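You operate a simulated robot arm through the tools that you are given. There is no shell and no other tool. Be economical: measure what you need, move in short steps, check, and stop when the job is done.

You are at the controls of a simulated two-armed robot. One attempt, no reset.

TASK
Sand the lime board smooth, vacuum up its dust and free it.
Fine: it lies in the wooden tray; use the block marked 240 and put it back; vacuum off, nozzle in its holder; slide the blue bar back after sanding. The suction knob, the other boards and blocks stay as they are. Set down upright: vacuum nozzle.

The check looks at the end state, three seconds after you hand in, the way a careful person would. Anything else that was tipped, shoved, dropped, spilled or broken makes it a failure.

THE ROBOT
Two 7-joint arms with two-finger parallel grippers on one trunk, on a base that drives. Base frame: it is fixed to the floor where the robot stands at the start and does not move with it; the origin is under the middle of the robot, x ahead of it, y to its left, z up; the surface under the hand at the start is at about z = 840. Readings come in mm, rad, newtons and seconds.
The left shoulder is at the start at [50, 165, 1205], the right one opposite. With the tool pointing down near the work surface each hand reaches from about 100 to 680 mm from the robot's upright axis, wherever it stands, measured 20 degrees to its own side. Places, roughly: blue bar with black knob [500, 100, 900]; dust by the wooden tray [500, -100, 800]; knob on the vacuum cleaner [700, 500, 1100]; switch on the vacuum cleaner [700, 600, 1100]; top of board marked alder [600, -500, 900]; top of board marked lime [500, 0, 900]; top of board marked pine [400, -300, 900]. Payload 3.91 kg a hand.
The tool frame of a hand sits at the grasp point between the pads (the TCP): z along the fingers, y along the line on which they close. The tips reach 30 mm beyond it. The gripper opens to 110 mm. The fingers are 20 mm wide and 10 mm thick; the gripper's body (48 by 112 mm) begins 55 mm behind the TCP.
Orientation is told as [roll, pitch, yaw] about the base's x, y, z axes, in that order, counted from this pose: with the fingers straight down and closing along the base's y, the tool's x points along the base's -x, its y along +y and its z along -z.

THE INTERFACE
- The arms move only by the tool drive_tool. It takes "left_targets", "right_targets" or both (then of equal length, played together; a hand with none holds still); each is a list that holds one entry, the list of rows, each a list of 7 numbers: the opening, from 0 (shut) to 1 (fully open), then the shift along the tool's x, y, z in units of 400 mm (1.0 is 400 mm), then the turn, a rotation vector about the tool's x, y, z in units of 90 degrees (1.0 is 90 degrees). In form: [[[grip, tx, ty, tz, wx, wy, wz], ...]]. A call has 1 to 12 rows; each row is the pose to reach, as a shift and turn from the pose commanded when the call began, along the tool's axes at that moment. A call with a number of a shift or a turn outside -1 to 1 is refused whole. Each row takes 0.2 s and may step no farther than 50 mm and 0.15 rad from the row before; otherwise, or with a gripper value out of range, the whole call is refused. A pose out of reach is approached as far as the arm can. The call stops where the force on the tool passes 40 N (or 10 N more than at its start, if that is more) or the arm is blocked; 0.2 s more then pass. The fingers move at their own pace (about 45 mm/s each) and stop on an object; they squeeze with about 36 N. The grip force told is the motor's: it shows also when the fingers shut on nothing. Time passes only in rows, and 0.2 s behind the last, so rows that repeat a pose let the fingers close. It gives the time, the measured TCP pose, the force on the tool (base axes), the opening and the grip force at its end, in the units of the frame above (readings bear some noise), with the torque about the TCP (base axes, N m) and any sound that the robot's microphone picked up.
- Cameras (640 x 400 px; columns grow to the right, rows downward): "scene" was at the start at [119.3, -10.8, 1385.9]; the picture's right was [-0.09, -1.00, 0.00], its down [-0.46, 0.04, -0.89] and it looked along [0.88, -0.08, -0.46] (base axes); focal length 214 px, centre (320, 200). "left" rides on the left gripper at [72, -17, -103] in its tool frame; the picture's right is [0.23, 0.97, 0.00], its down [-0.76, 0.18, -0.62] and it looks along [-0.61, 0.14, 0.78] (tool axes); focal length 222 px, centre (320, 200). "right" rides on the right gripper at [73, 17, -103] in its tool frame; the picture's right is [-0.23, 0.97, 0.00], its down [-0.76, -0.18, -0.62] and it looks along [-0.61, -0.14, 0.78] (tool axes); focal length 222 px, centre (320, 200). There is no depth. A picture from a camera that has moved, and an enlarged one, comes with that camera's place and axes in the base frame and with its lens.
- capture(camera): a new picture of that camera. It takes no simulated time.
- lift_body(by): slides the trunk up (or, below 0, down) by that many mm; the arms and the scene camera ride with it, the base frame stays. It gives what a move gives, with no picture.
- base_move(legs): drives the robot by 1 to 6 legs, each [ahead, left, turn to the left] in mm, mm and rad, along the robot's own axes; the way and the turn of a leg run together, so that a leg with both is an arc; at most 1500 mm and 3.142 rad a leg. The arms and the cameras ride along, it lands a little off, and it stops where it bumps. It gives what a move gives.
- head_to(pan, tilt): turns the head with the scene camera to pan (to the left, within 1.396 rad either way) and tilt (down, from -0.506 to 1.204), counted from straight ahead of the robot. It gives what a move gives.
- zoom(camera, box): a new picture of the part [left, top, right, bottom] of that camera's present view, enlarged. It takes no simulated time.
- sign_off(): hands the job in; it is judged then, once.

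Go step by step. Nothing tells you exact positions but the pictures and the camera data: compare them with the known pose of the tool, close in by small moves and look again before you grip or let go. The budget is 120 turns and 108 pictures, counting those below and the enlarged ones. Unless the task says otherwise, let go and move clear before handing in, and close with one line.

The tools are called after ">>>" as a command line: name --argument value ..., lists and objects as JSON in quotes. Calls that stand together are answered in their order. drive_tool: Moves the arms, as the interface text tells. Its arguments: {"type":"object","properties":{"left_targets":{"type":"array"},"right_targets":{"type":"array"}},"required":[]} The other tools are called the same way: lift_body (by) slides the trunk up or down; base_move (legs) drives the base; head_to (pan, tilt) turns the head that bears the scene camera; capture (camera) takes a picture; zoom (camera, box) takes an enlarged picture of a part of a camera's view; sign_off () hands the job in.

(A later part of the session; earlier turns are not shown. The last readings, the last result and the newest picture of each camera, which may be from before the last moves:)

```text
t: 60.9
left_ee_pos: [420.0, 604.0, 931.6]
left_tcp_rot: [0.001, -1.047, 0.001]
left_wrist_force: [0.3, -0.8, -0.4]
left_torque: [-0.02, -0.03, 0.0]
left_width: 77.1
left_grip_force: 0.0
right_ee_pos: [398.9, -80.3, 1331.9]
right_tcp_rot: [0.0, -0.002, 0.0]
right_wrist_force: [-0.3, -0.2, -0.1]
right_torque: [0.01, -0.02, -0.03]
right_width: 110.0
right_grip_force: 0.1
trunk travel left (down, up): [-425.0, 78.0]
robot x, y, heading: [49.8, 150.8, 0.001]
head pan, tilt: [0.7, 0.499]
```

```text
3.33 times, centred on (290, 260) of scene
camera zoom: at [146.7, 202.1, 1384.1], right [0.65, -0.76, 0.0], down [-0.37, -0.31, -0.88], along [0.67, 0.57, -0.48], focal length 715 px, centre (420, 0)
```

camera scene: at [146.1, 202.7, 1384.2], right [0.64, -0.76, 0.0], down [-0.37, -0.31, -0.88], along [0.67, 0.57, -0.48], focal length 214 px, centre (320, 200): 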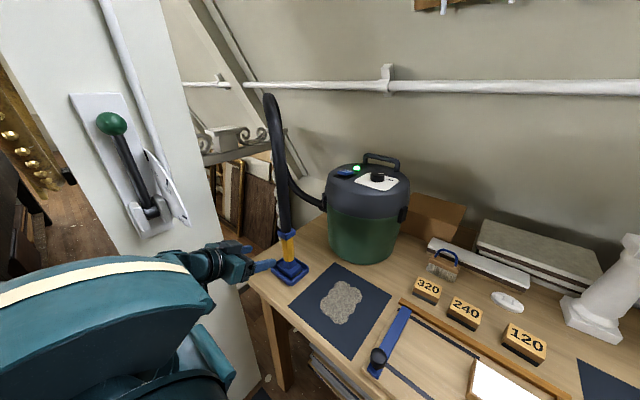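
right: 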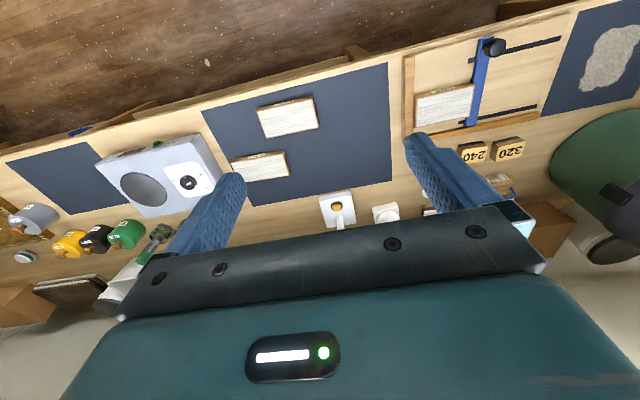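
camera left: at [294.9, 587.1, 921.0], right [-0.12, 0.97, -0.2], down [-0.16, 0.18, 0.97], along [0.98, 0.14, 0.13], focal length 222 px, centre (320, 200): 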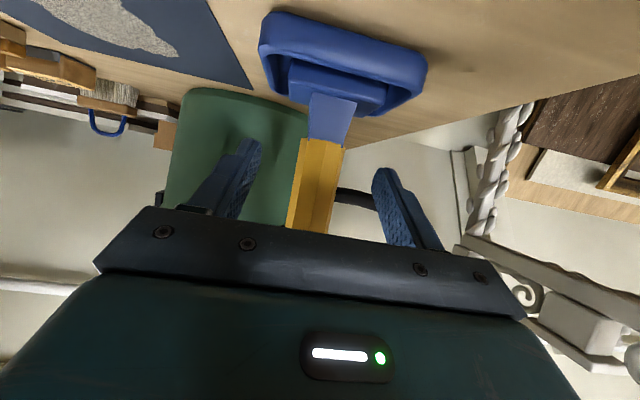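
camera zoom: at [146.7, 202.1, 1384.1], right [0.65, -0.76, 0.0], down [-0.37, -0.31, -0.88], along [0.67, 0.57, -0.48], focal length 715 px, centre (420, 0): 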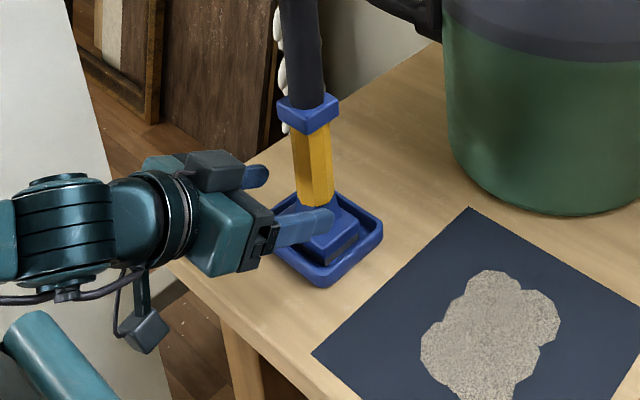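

Aligned with the grip. I move forward around it and close.

>>> drive_tool --left_targets '[[[0.7, -0.026, 0.002, 0.035, 0, 0, 0], [0.7, -0.052, 0.004, 0.07, 0, 0, 0], [0.7, -0.078, 0.004, 0.105, 0, 0, 0], [0.7, -0.078, 0.004, 0.105, 0, 0, 0]]]'

>>> capture --camera "left"

>>> zoom --camera "scene" --box '[220, 200, 360, 320]'

```text
t: 61.9
left_ee_pos: [468.5, 609.0, 943.7]
left_tcp_rot: [-0.002, -1.045, 0.006]
left_wrist_force: [0.0, -0.9, 0.9]
left_torque: [-0.04, 0.0, 0.01]
left_width: 76.8
left_grip_force: 0.0
left hand out of reach, approached as far as the arm can: row 3, 4
right_ee_pos: [399.3, -79.1, 1332.6]
right_tcp_rot: [-0.001, 0.001, 0.0]
right_wrist_force: [-0.1, -0.3, -0.9]
right_torque: [0.0, 0.04, -0.06]
right_width: 110.0
right_grip_force: 0.0
trunk travel left (down, up): [-425.0, 78.0]
robot x, y, heading: [47.3, 142.1, 0.004]
head pan, tilt: [0.7, 0.499]
```

```text
43 pictures are left
camera left: at [344.0, 592.6, 933.4], right [-0.12, 0.97, -0.2], down [-0.16, 0.18, 0.97], along [0.98, 0.14, 0.13], focal length 222 px, centre (320, 200)
```

left: 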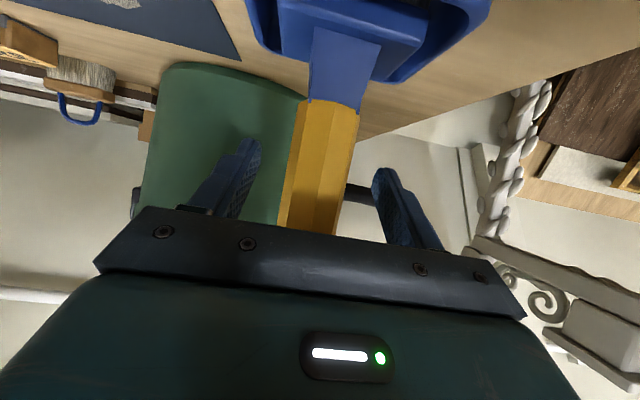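

```text
3.33 times, centred on (290, 260) of scene
camera zoom: at [146.8, 202.4, 1384.1], right [0.65, -0.76, 0.0], down [-0.37, -0.31, -0.88], along [0.67, 0.57, -0.48], focal length 715 px, centre (420, 0)
```

zoom: 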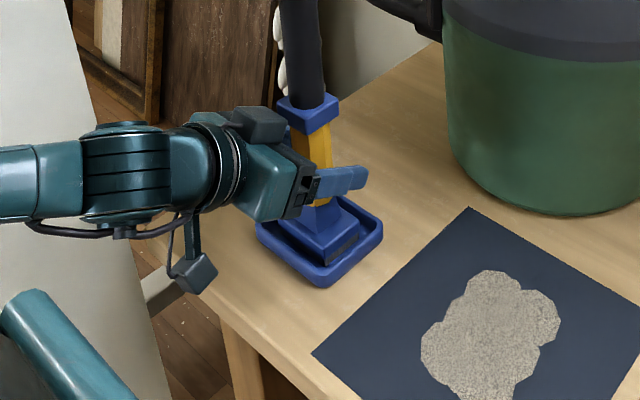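

The grip is centred between the fingers. I close.

>>> drive_tool --left_targets '[[[0.4, 0, 0, 0, 0, 0, 0], [0.15, 0, 0, 0, 0, 0, 0], [0.1, 0, 0, 0, 0, 0, 0], [0.1, 0, 0, 0, 0, 0, 0], [0.1, 0, 0, 0, 0, 0, 0]]]'

>>> zoom --camera "scene" --box '[220, 200, 360, 320]'

```text
t: 63.1
left_ee_pos: [469.5, 610.2, 943.5]
left_tcp_rot: [-0.003, -1.045, 0.003]
left_wrist_force: [0.3, 0.5, 0.8]
left_torque: [0.0, -0.02, -0.01]
left_width: 34.2
left_grip_force: 36.4
right_ee_pos: [399.5, -80.8, 1332.7]
right_tcp_rot: [0.0, 0.0, 0.0]
right_wrist_force: [0.7, 0.9, 0.6]
right_torque: [-0.03, -0.03, 0.0]
right_width: 109.9
right_grip_force: 0.1
trunk travel left (down, up): [-425.0, 78.0]
robot x, y, heading: [50.9, 148.5, 0.002]
head pan, tilt: [0.7, 0.499]
```

```text
3.33 times, centred on (290, 260) of scene
camera zoom: at [147.0, 202.3, 1384.1], right [0.65, -0.76, 0.0], down [-0.37, -0.31, -0.88], along [0.67, 0.57, -0.48], focal length 715 px, centre (420, 0)
```

zoom: 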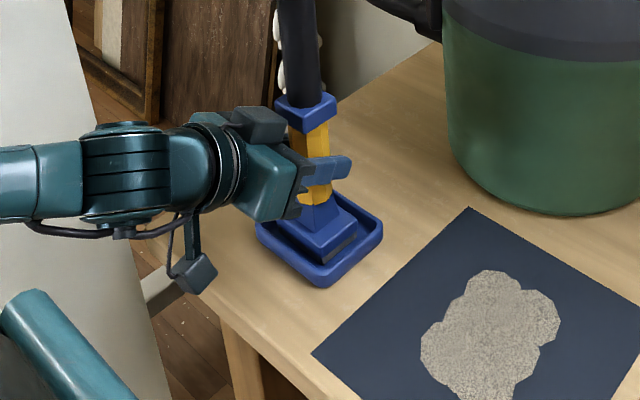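

Gripped. I lift the nozzle with the trunk, 50 mm.

>>> lift_body --by 50

>>> capture --camera "scene"

```text
t: 64.0
left_ee_pos: [470.3, 609.5, 993.0]
left_tcp_rot: [-0.001, -1.046, 0.007]
left_wrist_force: [-0.4, -1.1, -2.8]
left_torque: [-0.02, 0.03, -0.01]
left_width: 33.9
left_grip_force: 35.5
right_ee_pos: [400.3, -80.0, 1382.3]
right_tcp_rot: [0.0, 0.0, 0.001]
right_wrist_force: [0.7, 0.2, 1.1]
right_torque: [0.01, -0.01, -0.02]
right_width: 109.9
right_grip_force: 0.2
trunk travel left (down, up): [-475.0, 28.0]
robot x, y, heading: [46.8, 146.8, 0.004]
head pan, tilt: [0.7, 0.499]
```

```text
40 pictures are left
camera scene: at [147.3, 202.6, 1434.0], right [0.65, -0.76, 0.0], down [-0.37, -0.31, -0.88], along [0.67, 0.57, -0.48], focal length 214 px, centre (320, 200)
```

scene: 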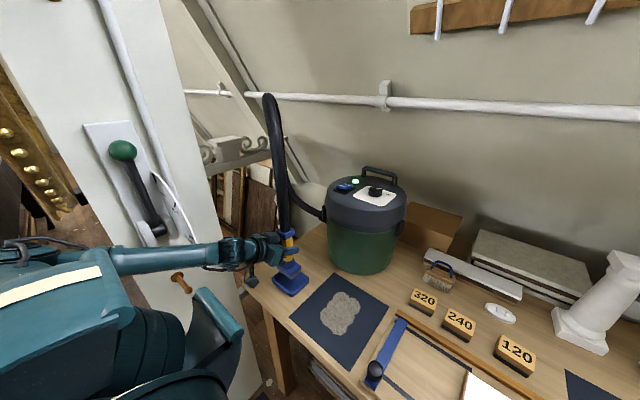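

The nozzle is up and free of its holder. I raise a bit more and drive right in stages, carrying the nozzle over the tray.

>>> lift_body --by 26

>>> base_move --legs '[[0, -350, 0]]'

>>> capture --camera "scene"

```text
t: 64.8
left_ee_pos: [469.9, 609.7, 1019.2]
left_tcp_rot: [-0.002, -1.045, 0.005]
left_wrist_force: [0.0, 0.3, -2.9]
left_torque: [0.03, 0.0, 0.01]
left_width: 34.0
left_grip_force: 36.0
right_ee_pos: [399.5, -79.8, 1407.5]
right_tcp_rot: [0.001, 0.001, 0.0]
right_wrist_force: [0.1, -0.2, 0.3]
right_torque: [0.03, 0.01, 0.0]
right_width: 110.1
right_grip_force: 0.1
trunk travel left (down, up): [-501.0, 2.0]
robot x, y, heading: [48.5, 146.7, 0.002]
head pan, tilt: [0.7, 0.499]
```

```text
t: 68.4
left_ee_pos: [467.7, 266.6, 1020.3]
left_tcp_rot: [-0.003, -1.044, 0.011]
left_wrist_force: [-0.6, -0.4, -2.3]
left_torque: [0.03, -0.01, -0.03]
left_width: 34.2
left_grip_force: 35.9
right_ee_pos: [402.5, -421.5, 1408.4]
right_tcp_rot: [0.001, -0.001, 0.005]
right_wrist_force: [0.3, 1.2, -0.6]
right_torque: [0.0, -0.03, 0.01]
right_width: 110.1
right_grip_force: 0.0
trunk travel left (down, up): [-501.0, 2.0]
robot x, y, heading: [51.0, -197.2, 0.01]
head pan, tilt: [0.7, 0.499]
```

```text
39 pictures are left
camera scene: at [148.2, -141.3, 1460.0], right [0.65, -0.76, 0.0], down [-0.36, -0.31, -0.88], along [0.67, 0.57, -0.48], focal length 214 px, centre (320, 200)
```

scene: 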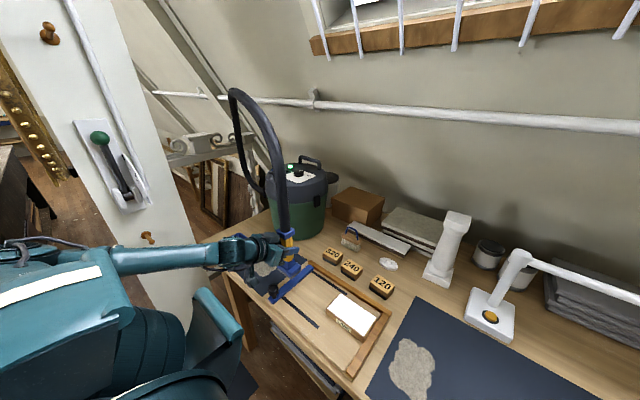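

>>> head_to --pan -1.0 --tilt 0.8

>>> capture --camera "scene"

```text
t: 70.1
left_ee_pos: [468.2, 267.3, 1020.2]
left_tcp_rot: [0.0, -1.047, 0.011]
left_wrist_force: [-0.4, 0.4, -3.1]
left_torque: [0.02, -0.03, -0.04]
left_width: 34.2
left_grip_force: 36.1
right_ee_pos: [402.1, -421.9, 1408.7]
right_tcp_rot: [0.0, 0.0, 0.004]
right_wrist_force: [-0.1, -0.3, 1.4]
right_torque: [-0.02, -0.02, -0.01]
right_width: 110.0
right_grip_force: 0.1
trunk travel left (down, up): [-501.0, 2.0]
robot x, y, heading: [50.2, -197.0, 0.007]
head pan, tilt: [-1.0, 0.799]
```

```text
38 pictures are left
camera scene: at [123.1, -267.8, 1434.1], right [-0.84, -0.55, 0.0], down [-0.39, 0.6, -0.7], along [0.38, -0.58, -0.72], focal length 214 px, centre (320, 200)
```

scene: 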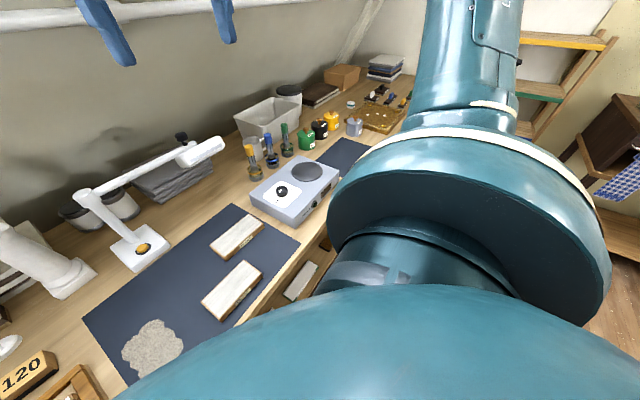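

The way right is clear and the dust patch is centred at about (497, −139). I drive on 300 mm.

>>> base_move --legs '[[0, -300, 0]]'

>>> drive_tool --left_targets '[[[0.1, 0, -0.07, 0, 0, 0, 0], [0.1, 0, -0.14, 0, 0, 0, 0], [0.1, 0, -0.21, 0, 0, 0, 0]]]'

>>> head_to --pan 0.6 --tilt 0.7

>>> capture --camera "scene"

```text
t: 73.3
left_ee_pos: [470.5, -28.4, 1020.4]
left_tcp_rot: [-0.002, -1.044, 0.007]
left_wrist_force: [0.8, 0.1, -1.9]
left_torque: [-0.01, 0.02, 0.03]
left_width: 34.0
left_grip_force: 35.5
right_ee_pos: [403.0, -717.7, 1408.6]
right_tcp_rot: [0.0, 0.0, 0.005]
right_wrist_force: [-0.4, -0.3, 0.0]
right_torque: [0.0, 0.01, 0.0]
right_width: 110.0
right_grip_force: 0.1
trunk travel left (down, up): [-501.0, 2.0]
robot x, y, heading: [51.9, -489.4, 0.009]
head pan, tilt: [-1.0, 0.799]
```

```text
t: 74.1
left_ee_pos: [455.9, -90.3, 1051.1]
left_tcp_rot: [-0.004, -1.044, 0.007]
left_wrist_force: [0.1, 0.2, -1.8]
left_torque: [-0.01, 0.01, 0.02]
left_width: 34.1
left_grip_force: 36.0
left hand out of reach, approached as far as the arm can: row 1, 2, 3
right_ee_pos: [403.5, -718.6, 1408.3]
right_tcp_rot: [0.0, -0.001, 0.001]
right_wrist_force: [0.2, -0.1, -0.5]
right_torque: [-0.03, -0.01, 0.0]
right_width: 110.3
right_grip_force: 0.0
trunk travel left (down, up): [-501.0, 2.0]
robot x, y, heading: [47.4, -494.8, -0.002]
head pan, tilt: [-1.0, 0.799]
```

```text
t: 75.7
left_ee_pos: [455.2, -89.8, 1050.5]
left_tcp_rot: [-0.004, -1.043, 0.007]
left_wrist_force: [-0.1, 0.1, -2.3]
left_torque: [0.0, -0.01, -0.03]
left_width: 34.2
left_grip_force: 36.6
right_ee_pos: [402.9, -718.4, 1408.4]
right_tcp_rot: [0.0, 0.0, 0.004]
right_wrist_force: [0.3, -0.6, -0.7]
right_torque: [0.01, 0.04, 0.02]
right_width: 110.1
right_grip_force: 0.0
trunk travel left (down, up): [-501.0, 2.0]
robot x, y, heading: [52.6, -498.0, 0.002]
head pan, tilt: [0.6, 0.7]
```

```text
37 pictures are left
camera scene: at [150.5, -447.4, 1442.3], right [0.57, -0.82, 0.0], down [-0.53, -0.37, -0.76], along [0.63, 0.43, -0.64], focal length 214 px, centre (320, 200)
```

scene: 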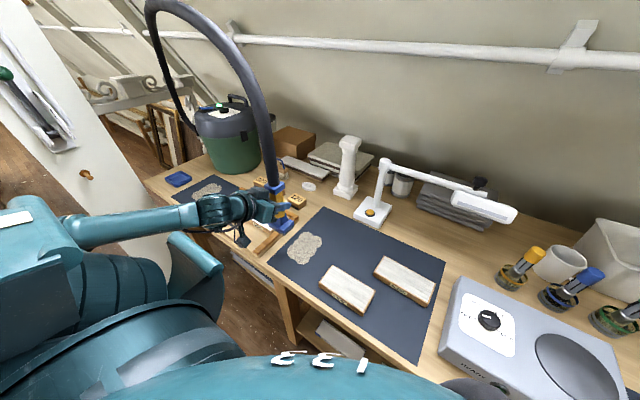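

The arm is at a limit inward, so I undo that and use the base for positioning instead.

>>> drive_tool --left_targets '[[[0.1, 0, 0.07, 0, 0, 0, 0], [0.1, 0, 0.14, 0, 0, 0, 0], [0.1, 0, 0.21, 0, 0, 0, 0], [0.1, 0, 0.21, 0, 0, 0, 0]]]'

```text
t: 76.7
left_ee_pos: [459.0, -6.5, 1052.1]
left_tcp_rot: [-0.003, -1.044, 0.01]
left_wrist_force: [-0.2, 0.5, -1.8]
left_torque: [0.02, 0.01, 0.0]
left_width: 34.0
left_grip_force: 36.4
right_ee_pos: [403.1, -717.5, 1406.9]
right_tcp_rot: [-0.001, 0.0, 0.005]
right_wrist_force: [0.1, 1.2, 0.6]
right_torque: [0.0, 0.01, 0.03]
right_width: 110.1
right_grip_force: 0.1
trunk travel left (down, up): [-501.0, 2.0]
robot x, y, heading: [49.0, -492.6, 0.005]
head pan, tilt: [0.6, 0.7]
```

>>> base_move --legs '[[0, -112, 0]]'

>>> lift_body --by -90

>>> capture --camera "scene"

>>> capture --camera "left"

```text
t: 78.4
left_ee_pos: [458.7, -119.5, 1050.4]
left_tcp_rot: [-0.001, -1.045, 0.005]
left_wrist_force: [-0.4, -0.4, -2.2]
left_torque: [0.04, 0.0, -0.02]
left_width: 34.1
left_grip_force: 36.0
right_ee_pos: [404.7, -830.3, 1407.9]
right_tcp_rot: [-0.001, 0.001, 0.002]
right_wrist_force: [-0.3, 0.3, -0.4]
right_torque: [-0.02, 0.01, -0.02]
right_width: 110.3
right_grip_force: 0.1
trunk travel left (down, up): [-501.0, 2.0]
robot x, y, heading: [54.5, -604.9, 0.004]
head pan, tilt: [0.6, 0.7]
```

```text
t: 79.6
left_ee_pos: [458.9, -119.0, 960.7]
left_tcp_rot: [-0.001, -1.048, 0.005]
left_wrist_force: [0.3, 0.5, -1.6]
left_torque: [0.01, 0.0, 0.0]
left_width: 34.3
left_grip_force: 36.2
right_ee_pos: [402.9, -830.3, 1319.2]
right_tcp_rot: [-0.001, -0.001, 0.002]
right_wrist_force: [0.4, 0.6, -0.4]
right_torque: [-0.03, -0.01, 0.0]
right_width: 110.0
right_grip_force: 0.0
trunk travel left (down, up): [-411.0, 92.0]
robot x, y, heading: [52.6, -606.6, -0.001]
head pan, tilt: [0.6, 0.7]
```

```text
36 pictures are left
camera scene: at [150.8, -559.0, 1352.4], right [0.57, -0.82, 0.0], down [-0.53, -0.37, -0.76], along [0.63, 0.43, -0.64], focal length 214 px, centre (320, 200)
```

scene: 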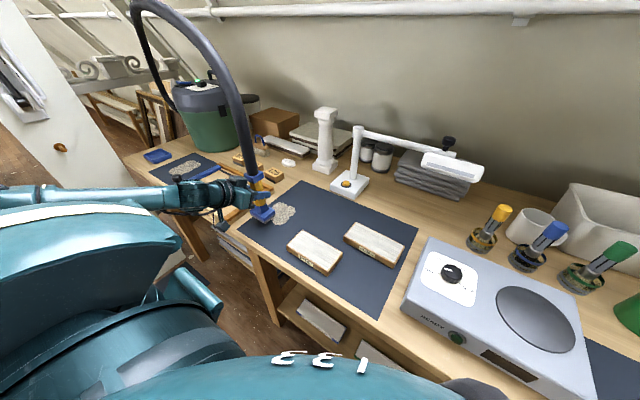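

```text
35 pictures are left
camera left: at [333.8, -136.2, 951.3], right [-0.12, 0.97, -0.2], down [-0.16, 0.18, 0.97], along [0.98, 0.15, 0.13], focal length 222 px, centre (320, 200)
```

left: 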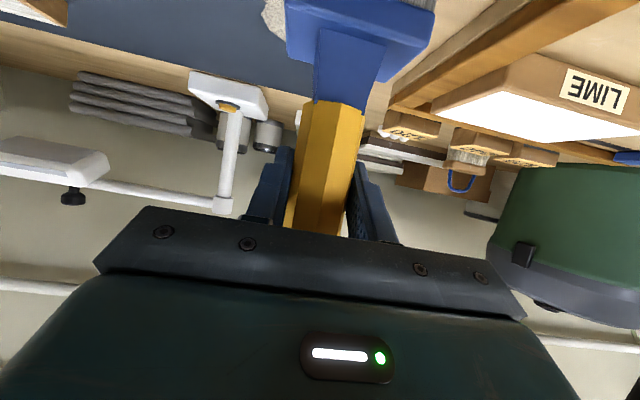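

>>> lift_body --by -17

>>> zoom --camera "scene" --box '[210, 150, 330, 240]'

```text
t: 80.3
left_ee_pos: [459.5, -120.0, 944.5]
left_tcp_rot: [-0.002, -1.046, 0.007]
left_wrist_force: [-0.1, -0.4, -2.3]
left_torque: [0.02, 0.0, -0.04]
left_width: 33.9
left_grip_force: 36.2
right_ee_pos: [403.5, -830.2, 1301.4]
right_tcp_rot: [0.0, 0.0, 0.003]
right_wrist_force: [0.6, 0.3, 0.3]
right_torque: [0.01, -0.04, 0.02]
right_width: 110.3
right_grip_force: 0.1
trunk travel left (down, up): [-394.0, 109.0]
robot x, y, heading: [53.3, -605.8, 0.004]
head pan, tilt: [0.6, 0.7]
```

```text
4.44 times, centred on (270, 195) of scene
camera zoom: at [150.8, -559.1, 1335.3], right [0.57, -0.82, 0.0], down [-0.53, -0.37, -0.76], along [0.63, 0.43, -0.64], focal length 953 px, centre (542, 222)
```

zoom: 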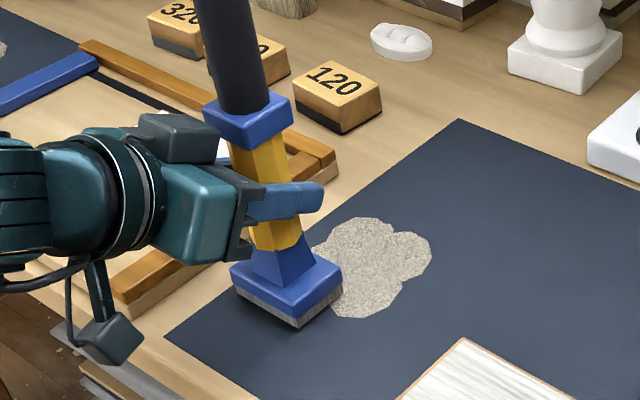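

The brush foot is just above the mat at the near edge of the dust. I lower 2 mm more and sweep forward with the arm.

>>> lift_body --by -3

>>> drive_tool --left_targets '[[[0.1, -0.0125, 0, 0.02165, 0, 0, 0], [0.1, -0.025, 0, 0.0433, 0, 0, 0], [0.1, -0.0375, 0, 0.065, 0, 0, 0], [0.1, -0.05, 0, 0.0866, 0, 0, 0]]]'

>>> zoom --camera "scene" --box '[210, 150, 330, 240]'

```text
t: 80.8
left_ee_pos: [459.2, -119.1, 941.8]
left_tcp_rot: [-0.001, -1.045, 0.007]
left_wrist_force: [-0.8, 0.2, -1.8]
left_torque: [0.03, 0.03, 0.01]
left_width: 34.4
left_grip_force: 36.1
right_ee_pos: [403.0, -829.8, 1299.4]
right_tcp_rot: [0.001, 0.002, 0.001]
right_wrist_force: [0.0, 0.6, 0.2]
right_torque: [0.02, 0.01, 0.02]
right_width: 110.1
right_grip_force: 0.1
trunk travel left (down, up): [-391.0, 112.0]
robot x, y, heading: [52.1, -602.3, 0.001]
head pan, tilt: [0.6, 0.7]
```

```text
t: 81.8
left_ee_pos: [499.5, -118.1, 943.5]
left_tcp_rot: [-0.002, -1.047, 0.009]
left_wrist_force: [-0.4, -0.5, -2.2]
left_torque: [-0.05, -0.01, 0.01]
left_width: 34.4
left_grip_force: 35.3
right_ee_pos: [403.6, -830.5, 1298.0]
right_tcp_rot: [-0.001, 0.001, 0.002]
right_wrist_force: [0.3, 0.5, 0.3]
right_torque: [0.01, -0.01, 0.0]
right_width: 110.0
right_grip_force: 0.0
trunk travel left (down, up): [-391.0, 112.0]
robot x, y, heading: [53.5, -606.5, -0.001]
head pan, tilt: [0.6, 0.7]
```

```text
4.44 times, centred on (270, 195) of scene
camera zoom: at [151.2, -559.0, 1332.3], right [0.57, -0.82, 0.0], down [-0.53, -0.37, -0.76], along [0.63, 0.43, -0.64], focal length 953 px, centre (542, 222)
```

zoom: 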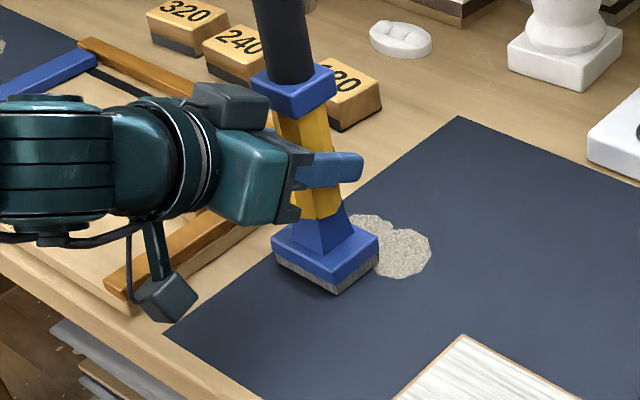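

Suction works. I continue forward and then sweep back on a lane further right.

>>> drive_tool --left_targets '[[[0.1, -0.0225, 0, 0.039, 0, 0, 0], [0.1, -0.045, 0, 0.078, 0, 0, 0], [0.1, -0.06875, 0, 0.119, 0, 0, 0], [0.1, -0.06875, 0, 0.119, 0, 0, 0], [0.1, -0.06875, -0.04, 0.119, 0, 0, 0], [0.1, -0.06875, -0.09, 0.119, 0, 0, 0], [0.1, -0.045, -0.09, 0.078, 0, 0, 0], [0.1, -0.0225, -0.09, 0.039, 0, 0, 0], [0.1, 0, -0.09, 0, 0, 0, 0], [0.1, 0.015, -0.09, -0.026, 0, 0, 0], [0.1, 0.03, -0.09, -0.052, 0, 0, 0]]]'

>>> zoom --camera "scene" --box '[210, 150, 330, 240]'

```text
t: 84.2
left_ee_pos: [474.9, -154.1, 940.0]
left_tcp_rot: [-0.005, -1.042, 0.007]
left_wrist_force: [0.3, 0.5, -2.6]
left_torque: [-0.01, 0.0, -0.02]
left_width: 33.7
left_grip_force: 36.3
left hand out of reach, approached as far as the arm can: row 7, 8, 9
right_ee_pos: [402.5, -830.9, 1298.5]
right_tcp_rot: [0.0, -0.001, 0.001]
right_wrist_force: [1.1, -0.2, 0.1]
right_torque: [-0.01, 0.03, 0.02]
right_width: 109.8
right_grip_force: 0.1
trunk travel left (down, up): [-391.0, 112.0]
robot x, y, heading: [56.9, -603.5, -0.0]
head pan, tilt: [0.6, 0.7]
```

```text
4.44 times, centred on (270, 195) of scene
camera zoom: at [150.5, -558.8, 1332.1], right [0.57, -0.82, 0.0], down [-0.53, -0.37, -0.76], along [0.63, 0.43, -0.64], focal length 953 px, centre (542, 222)
```

zoom: 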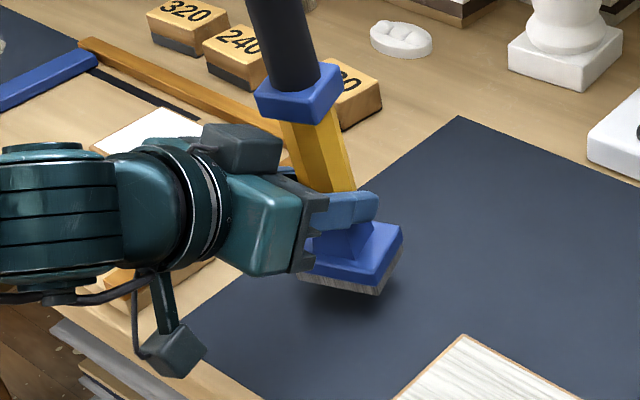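

The dust looks gone, but the nozzle has tilted in the grip. I raise it and look.

>>> lift_body --by 70

>>> zoom --camera "scene" --box '[180, 90, 380, 250]'

>>> capture --camera "left"

```text
t: 85.3
left_ee_pos: [475.6, -154.2, 1010.4]
left_tcp_rot: [-0.001, -1.046, 0.008]
left_wrist_force: [0.1, 0.1, -1.4]
left_torque: [0.0, 0.02, -0.01]
left_width: 33.6
left_grip_force: 36.2
right_ee_pos: [404.3, -831.3, 1367.7]
right_tcp_rot: [0.002, 0.001, 0.002]
right_wrist_force: [0.1, -0.1, -0.1]
right_torque: [0.04, 0.02, 0.01]
right_width: 110.3
right_grip_force: 0.1
trunk travel left (down, up): [-461.0, 42.0]
robot x, y, heading: [54.1, -605.3, 0.003]
head pan, tilt: [0.6, 0.7]
```

```text
2.50 times, centred on (280, 170) of scene
camera zoom: at [151.1, -559.0, 1402.3], right [0.57, -0.82, 0.0], down [-0.53, -0.37, -0.76], along [0.63, 0.43, -0.64], focal length 536 px, centre (420, 275)
```

zoom: 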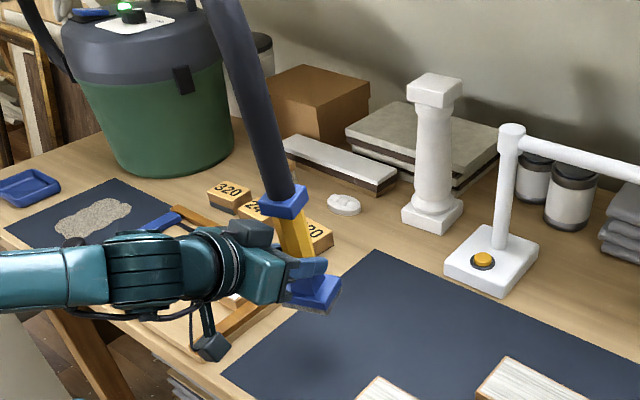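

```text
30 pictures are left
camera left: at [349.7, -171.8, 999.8], right [-0.12, 0.97, -0.2], down [-0.16, 0.18, 0.97], along [0.98, 0.15, 0.13], focal length 222 px, centre (320, 200)
```

left: 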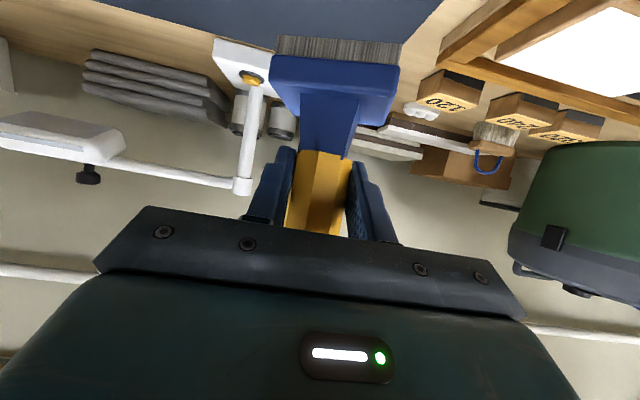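

>>> zoom --camera "scene" --box '[240, 130, 340, 220]'

>>> zoom --camera "left" --box '[220, 20, 440, 220]'

```text
4.44 times, centred on (290, 175) of scene
camera zoom: at [151.1, -559.0, 1402.3], right [0.57, -0.82, 0.0], down [-0.53, -0.37, -0.76], along [0.63, 0.43, -0.64], focal length 953 px, centre (453, 311)
```

zoom: 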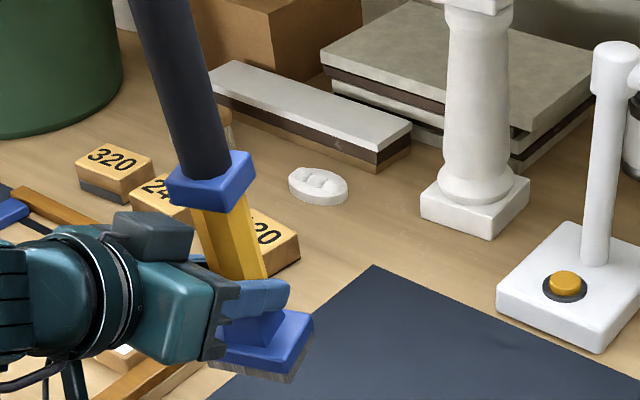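

```text
2.00 times, centred on (330, 120) of left
camera zoom: at [349.7, -171.8, 999.8], right [-0.12, 0.97, -0.2], down [-0.16, 0.18, 0.97], along [0.98, 0.15, 0.13], focal length 444 px, centre (300, 360)
```

zoom: 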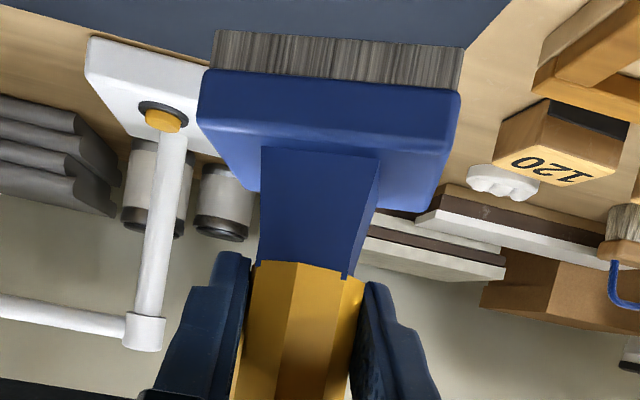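

The mat looks clean. The wand slid up about 25 mm and tilted about 7° in the grip; I correct the tilt by pitching the hand, then check.

>>> drive_tool --left_targets '[[[0.1, 0, 0, 0, 0, 0.037, 0], [0.1, 0, 0, 0, 0, 0.0745, 0], [0.1, 0, 0, 0, 0, 0.0745, 0]]]'

>>> zoom --camera "scene" --box '[200, 60, 360, 220]'

```text
t: 86.1
left_ee_pos: [476.0, -155.5, 1010.4]
left_tcp_rot: [-0.001, -0.927, 0.006]
left_wrist_force: [-0.1, 0.7, -2.8]
left_torque: [0.01, 0.02, -0.01]
left_width: 33.3
left_grip_force: 35.8
right_ee_pos: [403.3, -829.7, 1368.7]
right_tcp_rot: [0.001, -0.001, 0.002]
right_wrist_force: [0.9, -1.0, 0.9]
right_torque: [0.02, 0.02, 0.01]
right_width: 109.9
right_grip_force: 0.1
trunk travel left (down, up): [-461.0, 42.0]
robot x, y, heading: [52.0, -605.4, -0.001]
head pan, tilt: [0.6, 0.7]
```

```text
2.50 times, centred on (280, 140) of scene
camera zoom: at [150.9, -559.0, 1402.3], right [0.57, -0.82, 0.0], down [-0.53, -0.37, -0.76], along [0.63, 0.43, -0.64], focal length 536 px, centre (420, 350)
```

zoom: 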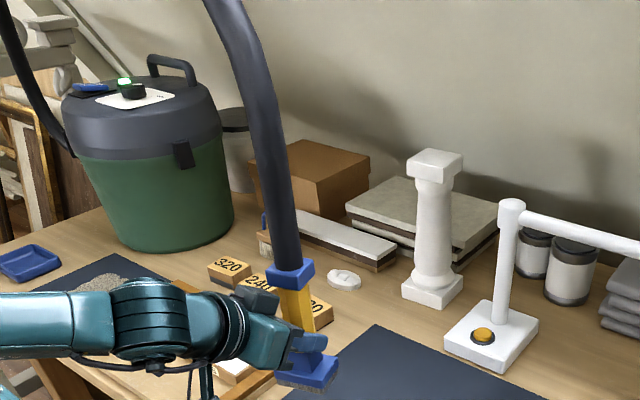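

The nozzle is upright again. I drive back left toward the holder.

>>> base_move --legs '[[0, 400, 0], [0, 340, 0]]'

>>> head_to --pan 0.7 --tilt 0.6

>>> capture --camera "scene"

>>> zoom --camera "scene" --box '[220, 140, 360, 280]'

```text
t: 93.4
left_ee_pos: [448.6, 610.2, 1011.3]
left_tcp_rot: [-0.001, -0.928, 0.038]
left_wrist_force: [0.0, 0.1, -2.4]
left_torque: [-0.03, -0.01, 0.04]
left_width: 33.5
left_grip_force: 35.6
right_ee_pos: [396.3, -66.2, 1367.8]
right_tcp_rot: [0.001, 0.001, 0.03]
right_wrist_force: [-0.1, 0.7, 0.2]
right_torque: [0.02, -0.01, 0.0]
right_width: 110.0
right_grip_force: 0.0
trunk travel left (down, up): [-461.0, 42.0]
robot x, y, heading: [36.6, 152.5, 0.032]
head pan, tilt: [0.6, 0.7]
```

```text
t: 94.1
left_ee_pos: [448.1, 611.1, 1009.5]
left_tcp_rot: [-0.003, -0.927, 0.038]
left_wrist_force: [0.8, 0.8, -2.7]
left_torque: [0.02, 0.03, 0.03]
left_width: 33.3
left_grip_force: 36.0
right_ee_pos: [397.3, -65.3, 1368.0]
right_tcp_rot: [0.0, 0.002, 0.032]
right_wrist_force: [-0.4, 0.6, 0.0]
right_torque: [-0.01, -0.01, 0.02]
right_width: 110.0
right_grip_force: 0.0
trunk travel left (down, up): [-461.0, 42.0]
robot x, y, heading: [38.2, 150.6, 0.038]
head pan, tilt: [0.7, 0.6]
```

```text
26 pictures are left
camera scene: at [134.4, 206.1, 1410.9], right [0.67, -0.74, 0.0], down [-0.42, -0.38, -0.82], along [0.61, 0.55, -0.57], focal length 214 px, centre (320, 200)
```

scene: 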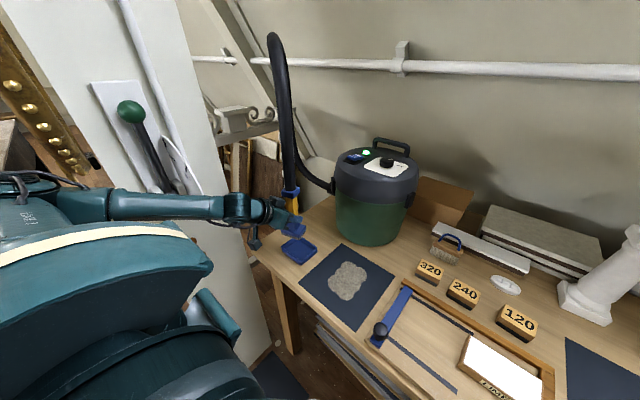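

```text
2.86 times, centred on (290, 210) of scene
camera zoom: at [134.4, 206.1, 1410.9], right [0.67, -0.74, 0.0], down [-0.42, -0.38, -0.82], along [0.61, 0.55, -0.57], focal length 613 px, centre (406, 171)
```

zoom: 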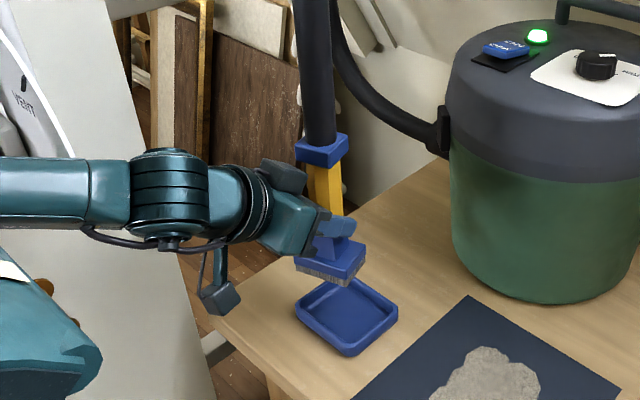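

Heading drifted by 0.035 rad; I turn it back and remeasure.

>>> base_move --legs '[[0, 0, -0.036]]'

>>> zoom --camera "scene" --box '[230, 150, 350, 270]'

```text
t: 94.8
left_ee_pos: [465.3, 596.5, 1010.7]
left_tcp_rot: [-0.001, -0.926, 0.003]
left_wrist_force: [-0.1, -0.2, -3.4]
left_torque: [-0.03, 0.02, -0.02]
left_width: 33.4
left_grip_force: 35.9
right_ee_pos: [390.9, -78.9, 1368.2]
right_tcp_rot: [-0.001, -0.001, -0.003]
right_wrist_force: [-0.3, 0.3, -0.2]
right_torque: [-0.02, 0.04, -0.05]
right_width: 109.9
right_grip_force: 0.0
trunk travel left (down, up): [-461.0, 42.0]
robot x, y, heading: [40.2, 146.6, 0.002]
head pan, tilt: [0.7, 0.6]
```

```text
3.33 times, centred on (290, 210) of scene
camera zoom: at [136.5, 202.7, 1411.0], right [0.64, -0.77, 0.0], down [-0.43, -0.36, -0.82], along [0.63, 0.53, -0.57], focal length 715 px, centre (420, 167)
```

zoom: 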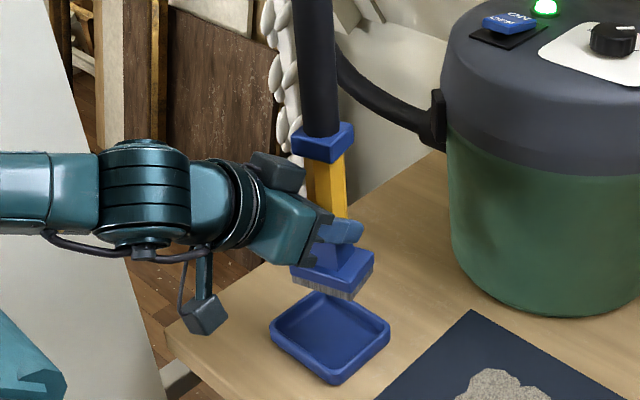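

The foot has twisted about +0.22 rad in the grip. I rotate the hand by −0.22 about the vertical so it fits the tray squarely, then remeasure.

>>> drive_tool --left_targets '[[[0.1, 0, 0.01, 0, 0.056, 0, 0.0421], [0.1, 0, 0.02, 0, 0.1119, 0, 0.0842], [0.1, 0, 0.02, 0, 0.1119, 0, 0.0842]]]'

>>> zoom --camera "scene" --box '[250, 170, 350, 270]'

```text
t: 95.7
left_ee_pos: [464.8, 605.2, 1009.4]
left_tcp_rot: [0.001, -0.93, -0.22]
left_wrist_force: [-0.1, -0.7, -2.7]
left_torque: [0.01, 0.04, 0.01]
left_width: 33.4
left_grip_force: 35.8
right_ee_pos: [390.6, -77.8, 1366.7]
right_tcp_rot: [-0.002, -0.001, -0.004]
right_wrist_force: [-0.5, -0.2, -0.8]
right_torque: [0.01, 0.0, 0.01]
right_width: 110.2
right_grip_force: 0.0
trunk travel left (down, up): [-461.0, 42.0]
robot x, y, heading: [37.9, 149.9, 0.0]
head pan, tilt: [0.7, 0.6]
```

```text
4.00 times, centred on (300, 220) of scene
camera zoom: at [136.3, 202.9, 1411.0], right [0.64, -0.77, 0.0], down [-0.43, -0.36, -0.82], along [0.63, 0.53, -0.57], focal length 858 px, centre (400, 120)
```

zoom: 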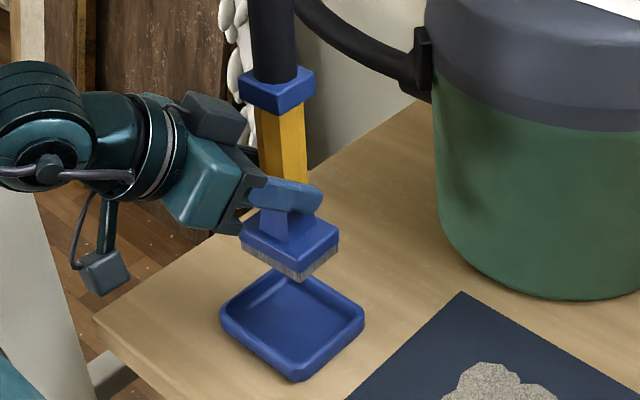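

>>> drive_tool --left_targets '[[[0.1, 0.0043, 0.0035, -0.0058, 0.0306, 0, 0.0228], [0.1, 0.0043, 0.0035, -0.0058, 0.0306, 0, 0.0228]]]'

>>> lift_body --by -45

>>> zoom --camera "scene" --box '[250, 150, 350, 250]'

```text
t: 96.2
left_ee_pos: [464.6, 604.7, 1009.0]
left_tcp_rot: [-0.002, -0.928, -0.219]
left_wrist_force: [0.4, 0.9, -2.7]
left_torque: [-0.02, 0.05, 0.01]
left_width: 33.4
left_grip_force: 36.4
left hand out of reach, approached as far as the arm can: row 1, 2
right_ee_pos: [389.5, -78.6, 1369.4]
right_tcp_rot: [0.0, 0.0, -0.002]
right_wrist_force: [0.0, -0.7, -0.4]
right_torque: [0.0, -0.01, -0.01]
right_width: 110.1
right_grip_force: 0.1
trunk travel left (down, up): [-461.0, 42.0]
robot x, y, heading: [42.2, 146.4, -0.003]
head pan, tilt: [0.7, 0.6]
```

```text
t: 97.1
left_ee_pos: [464.2, 604.6, 964.2]
left_tcp_rot: [0.0, -0.928, -0.22]
left_wrist_force: [-0.1, 0.5, -2.5]
left_torque: [0.02, 0.06, 0.04]
left_width: 33.6
left_grip_force: 36.5
right_ee_pos: [389.7, -78.0, 1323.3]
right_tcp_rot: [-0.001, 0.0, -0.005]
right_wrist_force: [0.2, -0.8, 0.0]
right_torque: [0.0, -0.01, 0.0]
right_width: 110.0
right_grip_force: 0.0
trunk travel left (down, up): [-416.0, 87.0]
robot x, y, heading: [39.3, 150.7, 0.001]
head pan, tilt: [0.7, 0.6]
```

```text
4.00 times, centred on (300, 200) of scene
camera zoom: at [136.3, 202.8, 1366.0], right [0.64, -0.77, 0.0], down [-0.43, -0.36, -0.83], along [0.63, 0.53, -0.57], focal length 858 px, centre (400, 200)
```

zoom: 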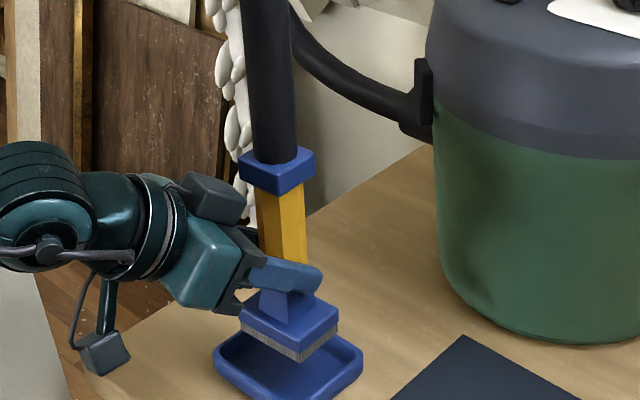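

The foot is over the tray, within a few mm. I make a small base correction and lower further.

>>> base_move --legs '[[-2, 4, 0]]'

>>> lift_body --by -22

>>> zoom --camera "scene" --box '[250, 140, 350, 240]'

```text
t: 97.8
left_ee_pos: [462.9, 608.0, 963.0]
left_tcp_rot: [-0.002, -0.929, -0.22]
left_wrist_force: [-0.4, -0.2, -0.7]
left_torque: [0.0, 0.06, -0.02]
left_width: 33.4
left_grip_force: 36.1
right_ee_pos: [387.4, -75.1, 1323.5]
right_tcp_rot: [-0.002, 0.0, -0.005]
right_wrist_force: [0.7, 0.8, -0.2]
right_torque: [-0.01, 0.0, -0.01]
right_width: 109.8
right_grip_force: 0.1
trunk travel left (down, up): [-416.0, 87.0]
robot x, y, heading: [38.7, 154.2, 0.001]
head pan, tilt: [0.7, 0.6]
```

```text
t: 98.5
left_ee_pos: [461.8, 607.7, 942.7]
left_tcp_rot: [-0.002, -0.93, -0.222]
left_wrist_force: [-0.6, -0.1, -2.5]
left_torque: [0.04, 0.0, 0.01]
left_width: 33.3
left_grip_force: 36.2
right_ee_pos: [388.0, -74.9, 1301.4]
right_tcp_rot: [-0.001, -0.001, -0.002]
right_wrist_force: [0.9, 0.5, 0.5]
right_torque: [0.03, -0.02, 0.03]
right_width: 110.0
right_grip_force: 0.1
trunk travel left (down, up): [-394.0, 109.0]
robot x, y, heading: [34.9, 147.0, -0.0]
head pan, tilt: [0.7, 0.6]
```

```text
4.00 times, centred on (300, 190) of scene
camera zoom: at [134.3, 206.5, 1343.9], right [0.64, -0.77, 0.0], down [-0.43, -0.36, -0.83], along [0.63, 0.53, -0.56], focal length 858 px, centre (400, 240)
```

zoom: 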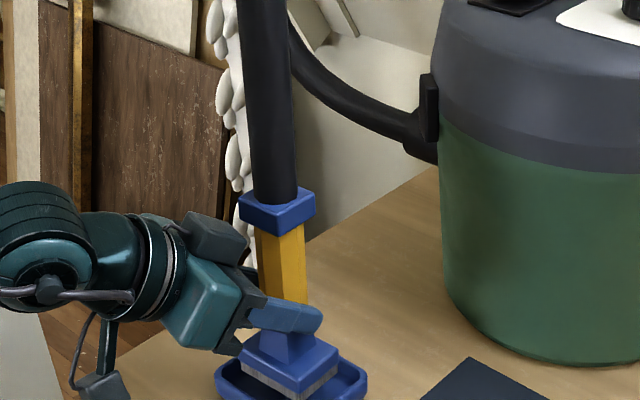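

The foot is centred in the tray. I lower gently to contact.

>>> lift_body --by -14

>>> lift_body --by -5

>>> zoom --camera "scene" --box '[250, 140, 350, 240]'

```text
t: 99.2
left_ee_pos: [463.0, 608.4, 928.9]
left_tcp_rot: [-0.002, -0.929, -0.221]
left_wrist_force: [0.3, 0.5, -2.1]
left_torque: [0.0, 0.02, -0.02]
left_width: 33.1
left_grip_force: 35.7
right_ee_pos: [388.6, -74.3, 1286.1]
right_tcp_rot: [0.0, 0.001, -0.004]
right_wrist_force: [-0.2, 0.0, -0.4]
right_torque: [-0.04, 0.01, -0.02]
right_width: 110.1
right_grip_force: 0.1
trunk travel left (down, up): [-380.0, 123.0]
robot x, y, heading: [40.1, 155.3, 0.001]
head pan, tilt: [0.7, 0.6]
```

```text
t: 99.7
left_ee_pos: [463.8, 607.9, 923.0]
left_tcp_rot: [-0.001, -0.927, -0.219]
left_wrist_force: [-0.4, -0.7, -2.5]
left_torque: [-0.03, 0.01, 0.01]
left_width: 33.4
left_grip_force: 35.5
right_ee_pos: [386.9, -74.6, 1282.1]
right_tcp_rot: [0.0, 0.002, -0.003]
right_wrist_force: [0.2, -0.2, 0.3]
right_torque: [-0.02, 0.0, -0.01]
right_width: 110.1
right_grip_force: 0.1
trunk travel left (down, up): [-375.0, 128.0]
robot x, y, heading: [38.2, 151.7, 0.002]
head pan, tilt: [0.7, 0.6]
```

```text
4.00 times, centred on (300, 190) of scene
camera zoom: at [134.4, 206.6, 1324.9], right [0.64, -0.77, 0.0], down [-0.43, -0.36, -0.82], along [0.63, 0.53, -0.57], focal length 858 px, centre (400, 240)
```

zoom: 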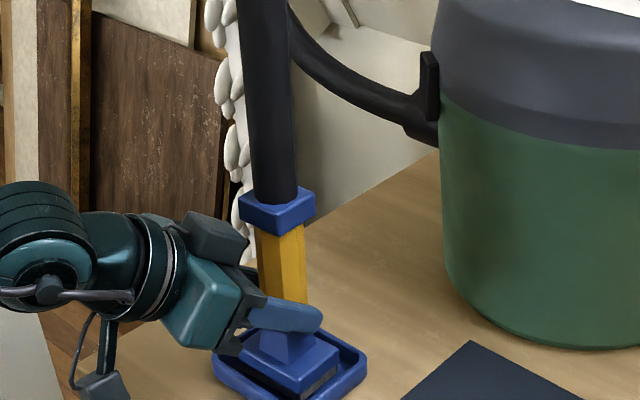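

>>> lift_body --by -3

>>> lift_body --by -2

```text
t: 100.2
left_ee_pos: [463.6, 608.1, 920.5]
left_tcp_rot: [-0.001, -0.931, -0.221]
left_wrist_force: [0.7, 0.7, 1.1]
left_torque: [-0.11, -0.13, 0.07]
left_width: 33.5
left_grip_force: 35.9
right_ee_pos: [388.3, -74.0, 1279.0]
right_tcp_rot: [0.0, 0.001, -0.003]
right_wrist_force: [-0.1, 0.6, 0.1]
right_torque: [0.0, 0.01, -0.02]
right_width: 110.2
right_grip_force: 0.0
trunk travel left (down, up): [-372.0, 131.0]
robot x, y, heading: [38.4, 150.5, -0.002]
head pan, tilt: [0.7, 0.6]
```

```text
t: 100.7
left_ee_pos: [463.7, 606.9, 920.8]
left_tcp_rot: [0.004, -0.933, -0.222]
left_wrist_force: [-1.8, 1.7, 11.6]
left_torque: [-0.34, -0.29, -0.01]
left_width: 33.7
left_grip_force: 36.4
right_ee_pos: [386.9, -75.2, 1277.9]
right_tcp_rot: [0.002, -0.001, 0.0]
right_wrist_force: [-0.6, -0.2, -0.2]
right_torque: [-0.01, 0.03, -0.01]
right_width: 110.1
right_grip_force: 0.1
trunk travel left (down, up): [-370.0, 133.0]
robot x, y, heading: [37.9, 151.9, -0.003]
head pan, tilt: [0.7, 0.6]
```

The nozzle is seated. I open the fingers and check that it stands.

>>> drive_tool --left_targets '[[[0.45, 0, 0, 0, 0, 0, 0], [0.6, 0, 0, 0, 0, 0, 0], [0.65, 0, 0, 0, 0, 0, 0], [0.65, 0, 0, 0, 0, 0, 0]]]'

>>> zoom --camera "scene" --box '[240, 100, 360, 240]'

```text
t: 101.7
left_ee_pos: [464.0, 608.1, 918.9]
left_tcp_rot: [0.002, -0.929, -0.221]
left_wrist_force: [-0.1, 0.5, 0.0]
left_torque: [0.0, -0.01, -0.01]
left_width: 71.3
left_grip_force: 0.0
right_ee_pos: [387.5, -75.4, 1277.3]
right_tcp_rot: [0.0, 0.0, -0.004]
right_wrist_force: [0.6, -1.5, 0.2]
right_torque: [0.0, 0.02, 0.03]
right_width: 110.1
right_grip_force: 0.1
trunk travel left (down, up): [-370.0, 133.0]
robot x, y, heading: [41.1, 149.2, 0.0]
head pan, tilt: [0.7, 0.6]
```

```text
2.86 times, centred on (300, 170) of scene
camera zoom: at [134.3, 206.4, 1320.0], right [0.64, -0.77, 0.0], down [-0.43, -0.36, -0.83], along [0.63, 0.53, -0.56], focal length 613 px, centre (377, 286)
```

zoom: 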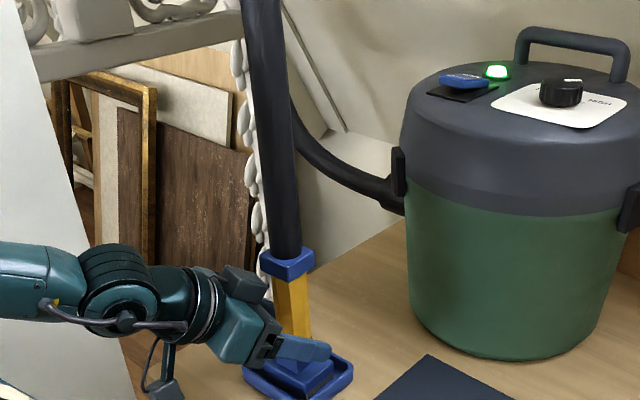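

It stands upright in the holder. I back away along the finger direction with the base.

>>> base_move --legs '[[-112, 25, 0]]'

>>> capture --camera "scene"

```text
t: 103.0
left_ee_pos: [352.0, 632.3, 918.5]
left_tcp_rot: [0.001, -0.93, -0.223]
left_wrist_force: [0.2, 0.3, -0.1]
left_torque: [0.01, 0.01, 0.0]
left_width: 71.5
left_grip_force: 0.0
right_ee_pos: [274.7, -49.4, 1276.8]
right_tcp_rot: [0.0, -0.002, -0.007]
right_wrist_force: [-0.2, 0.4, 0.6]
right_torque: [0.02, 0.0, -0.01]
right_width: 109.9
right_grip_force: 0.1
trunk travel left (down, up): [-370.0, 133.0]
robot x, y, heading: [-74.4, 176.4, -0.005]
head pan, tilt: [0.7, 0.6]
```

```text
18 pictures are left
camera scene: at [22.3, 231.8, 1320.1], right [0.64, -0.77, 0.0], down [-0.43, -0.36, -0.83], along [0.63, 0.53, -0.56], focal length 214 px, centre (320, 200)
```

scene: 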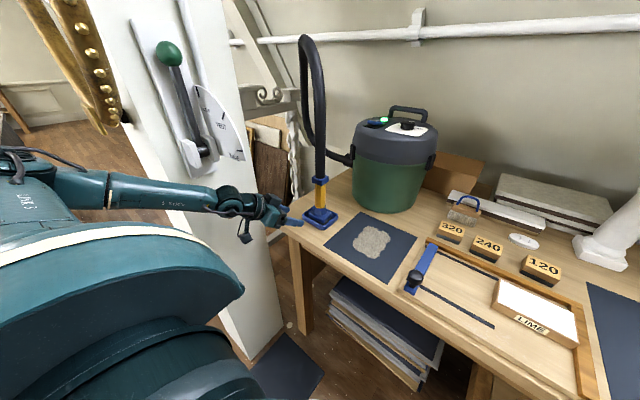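

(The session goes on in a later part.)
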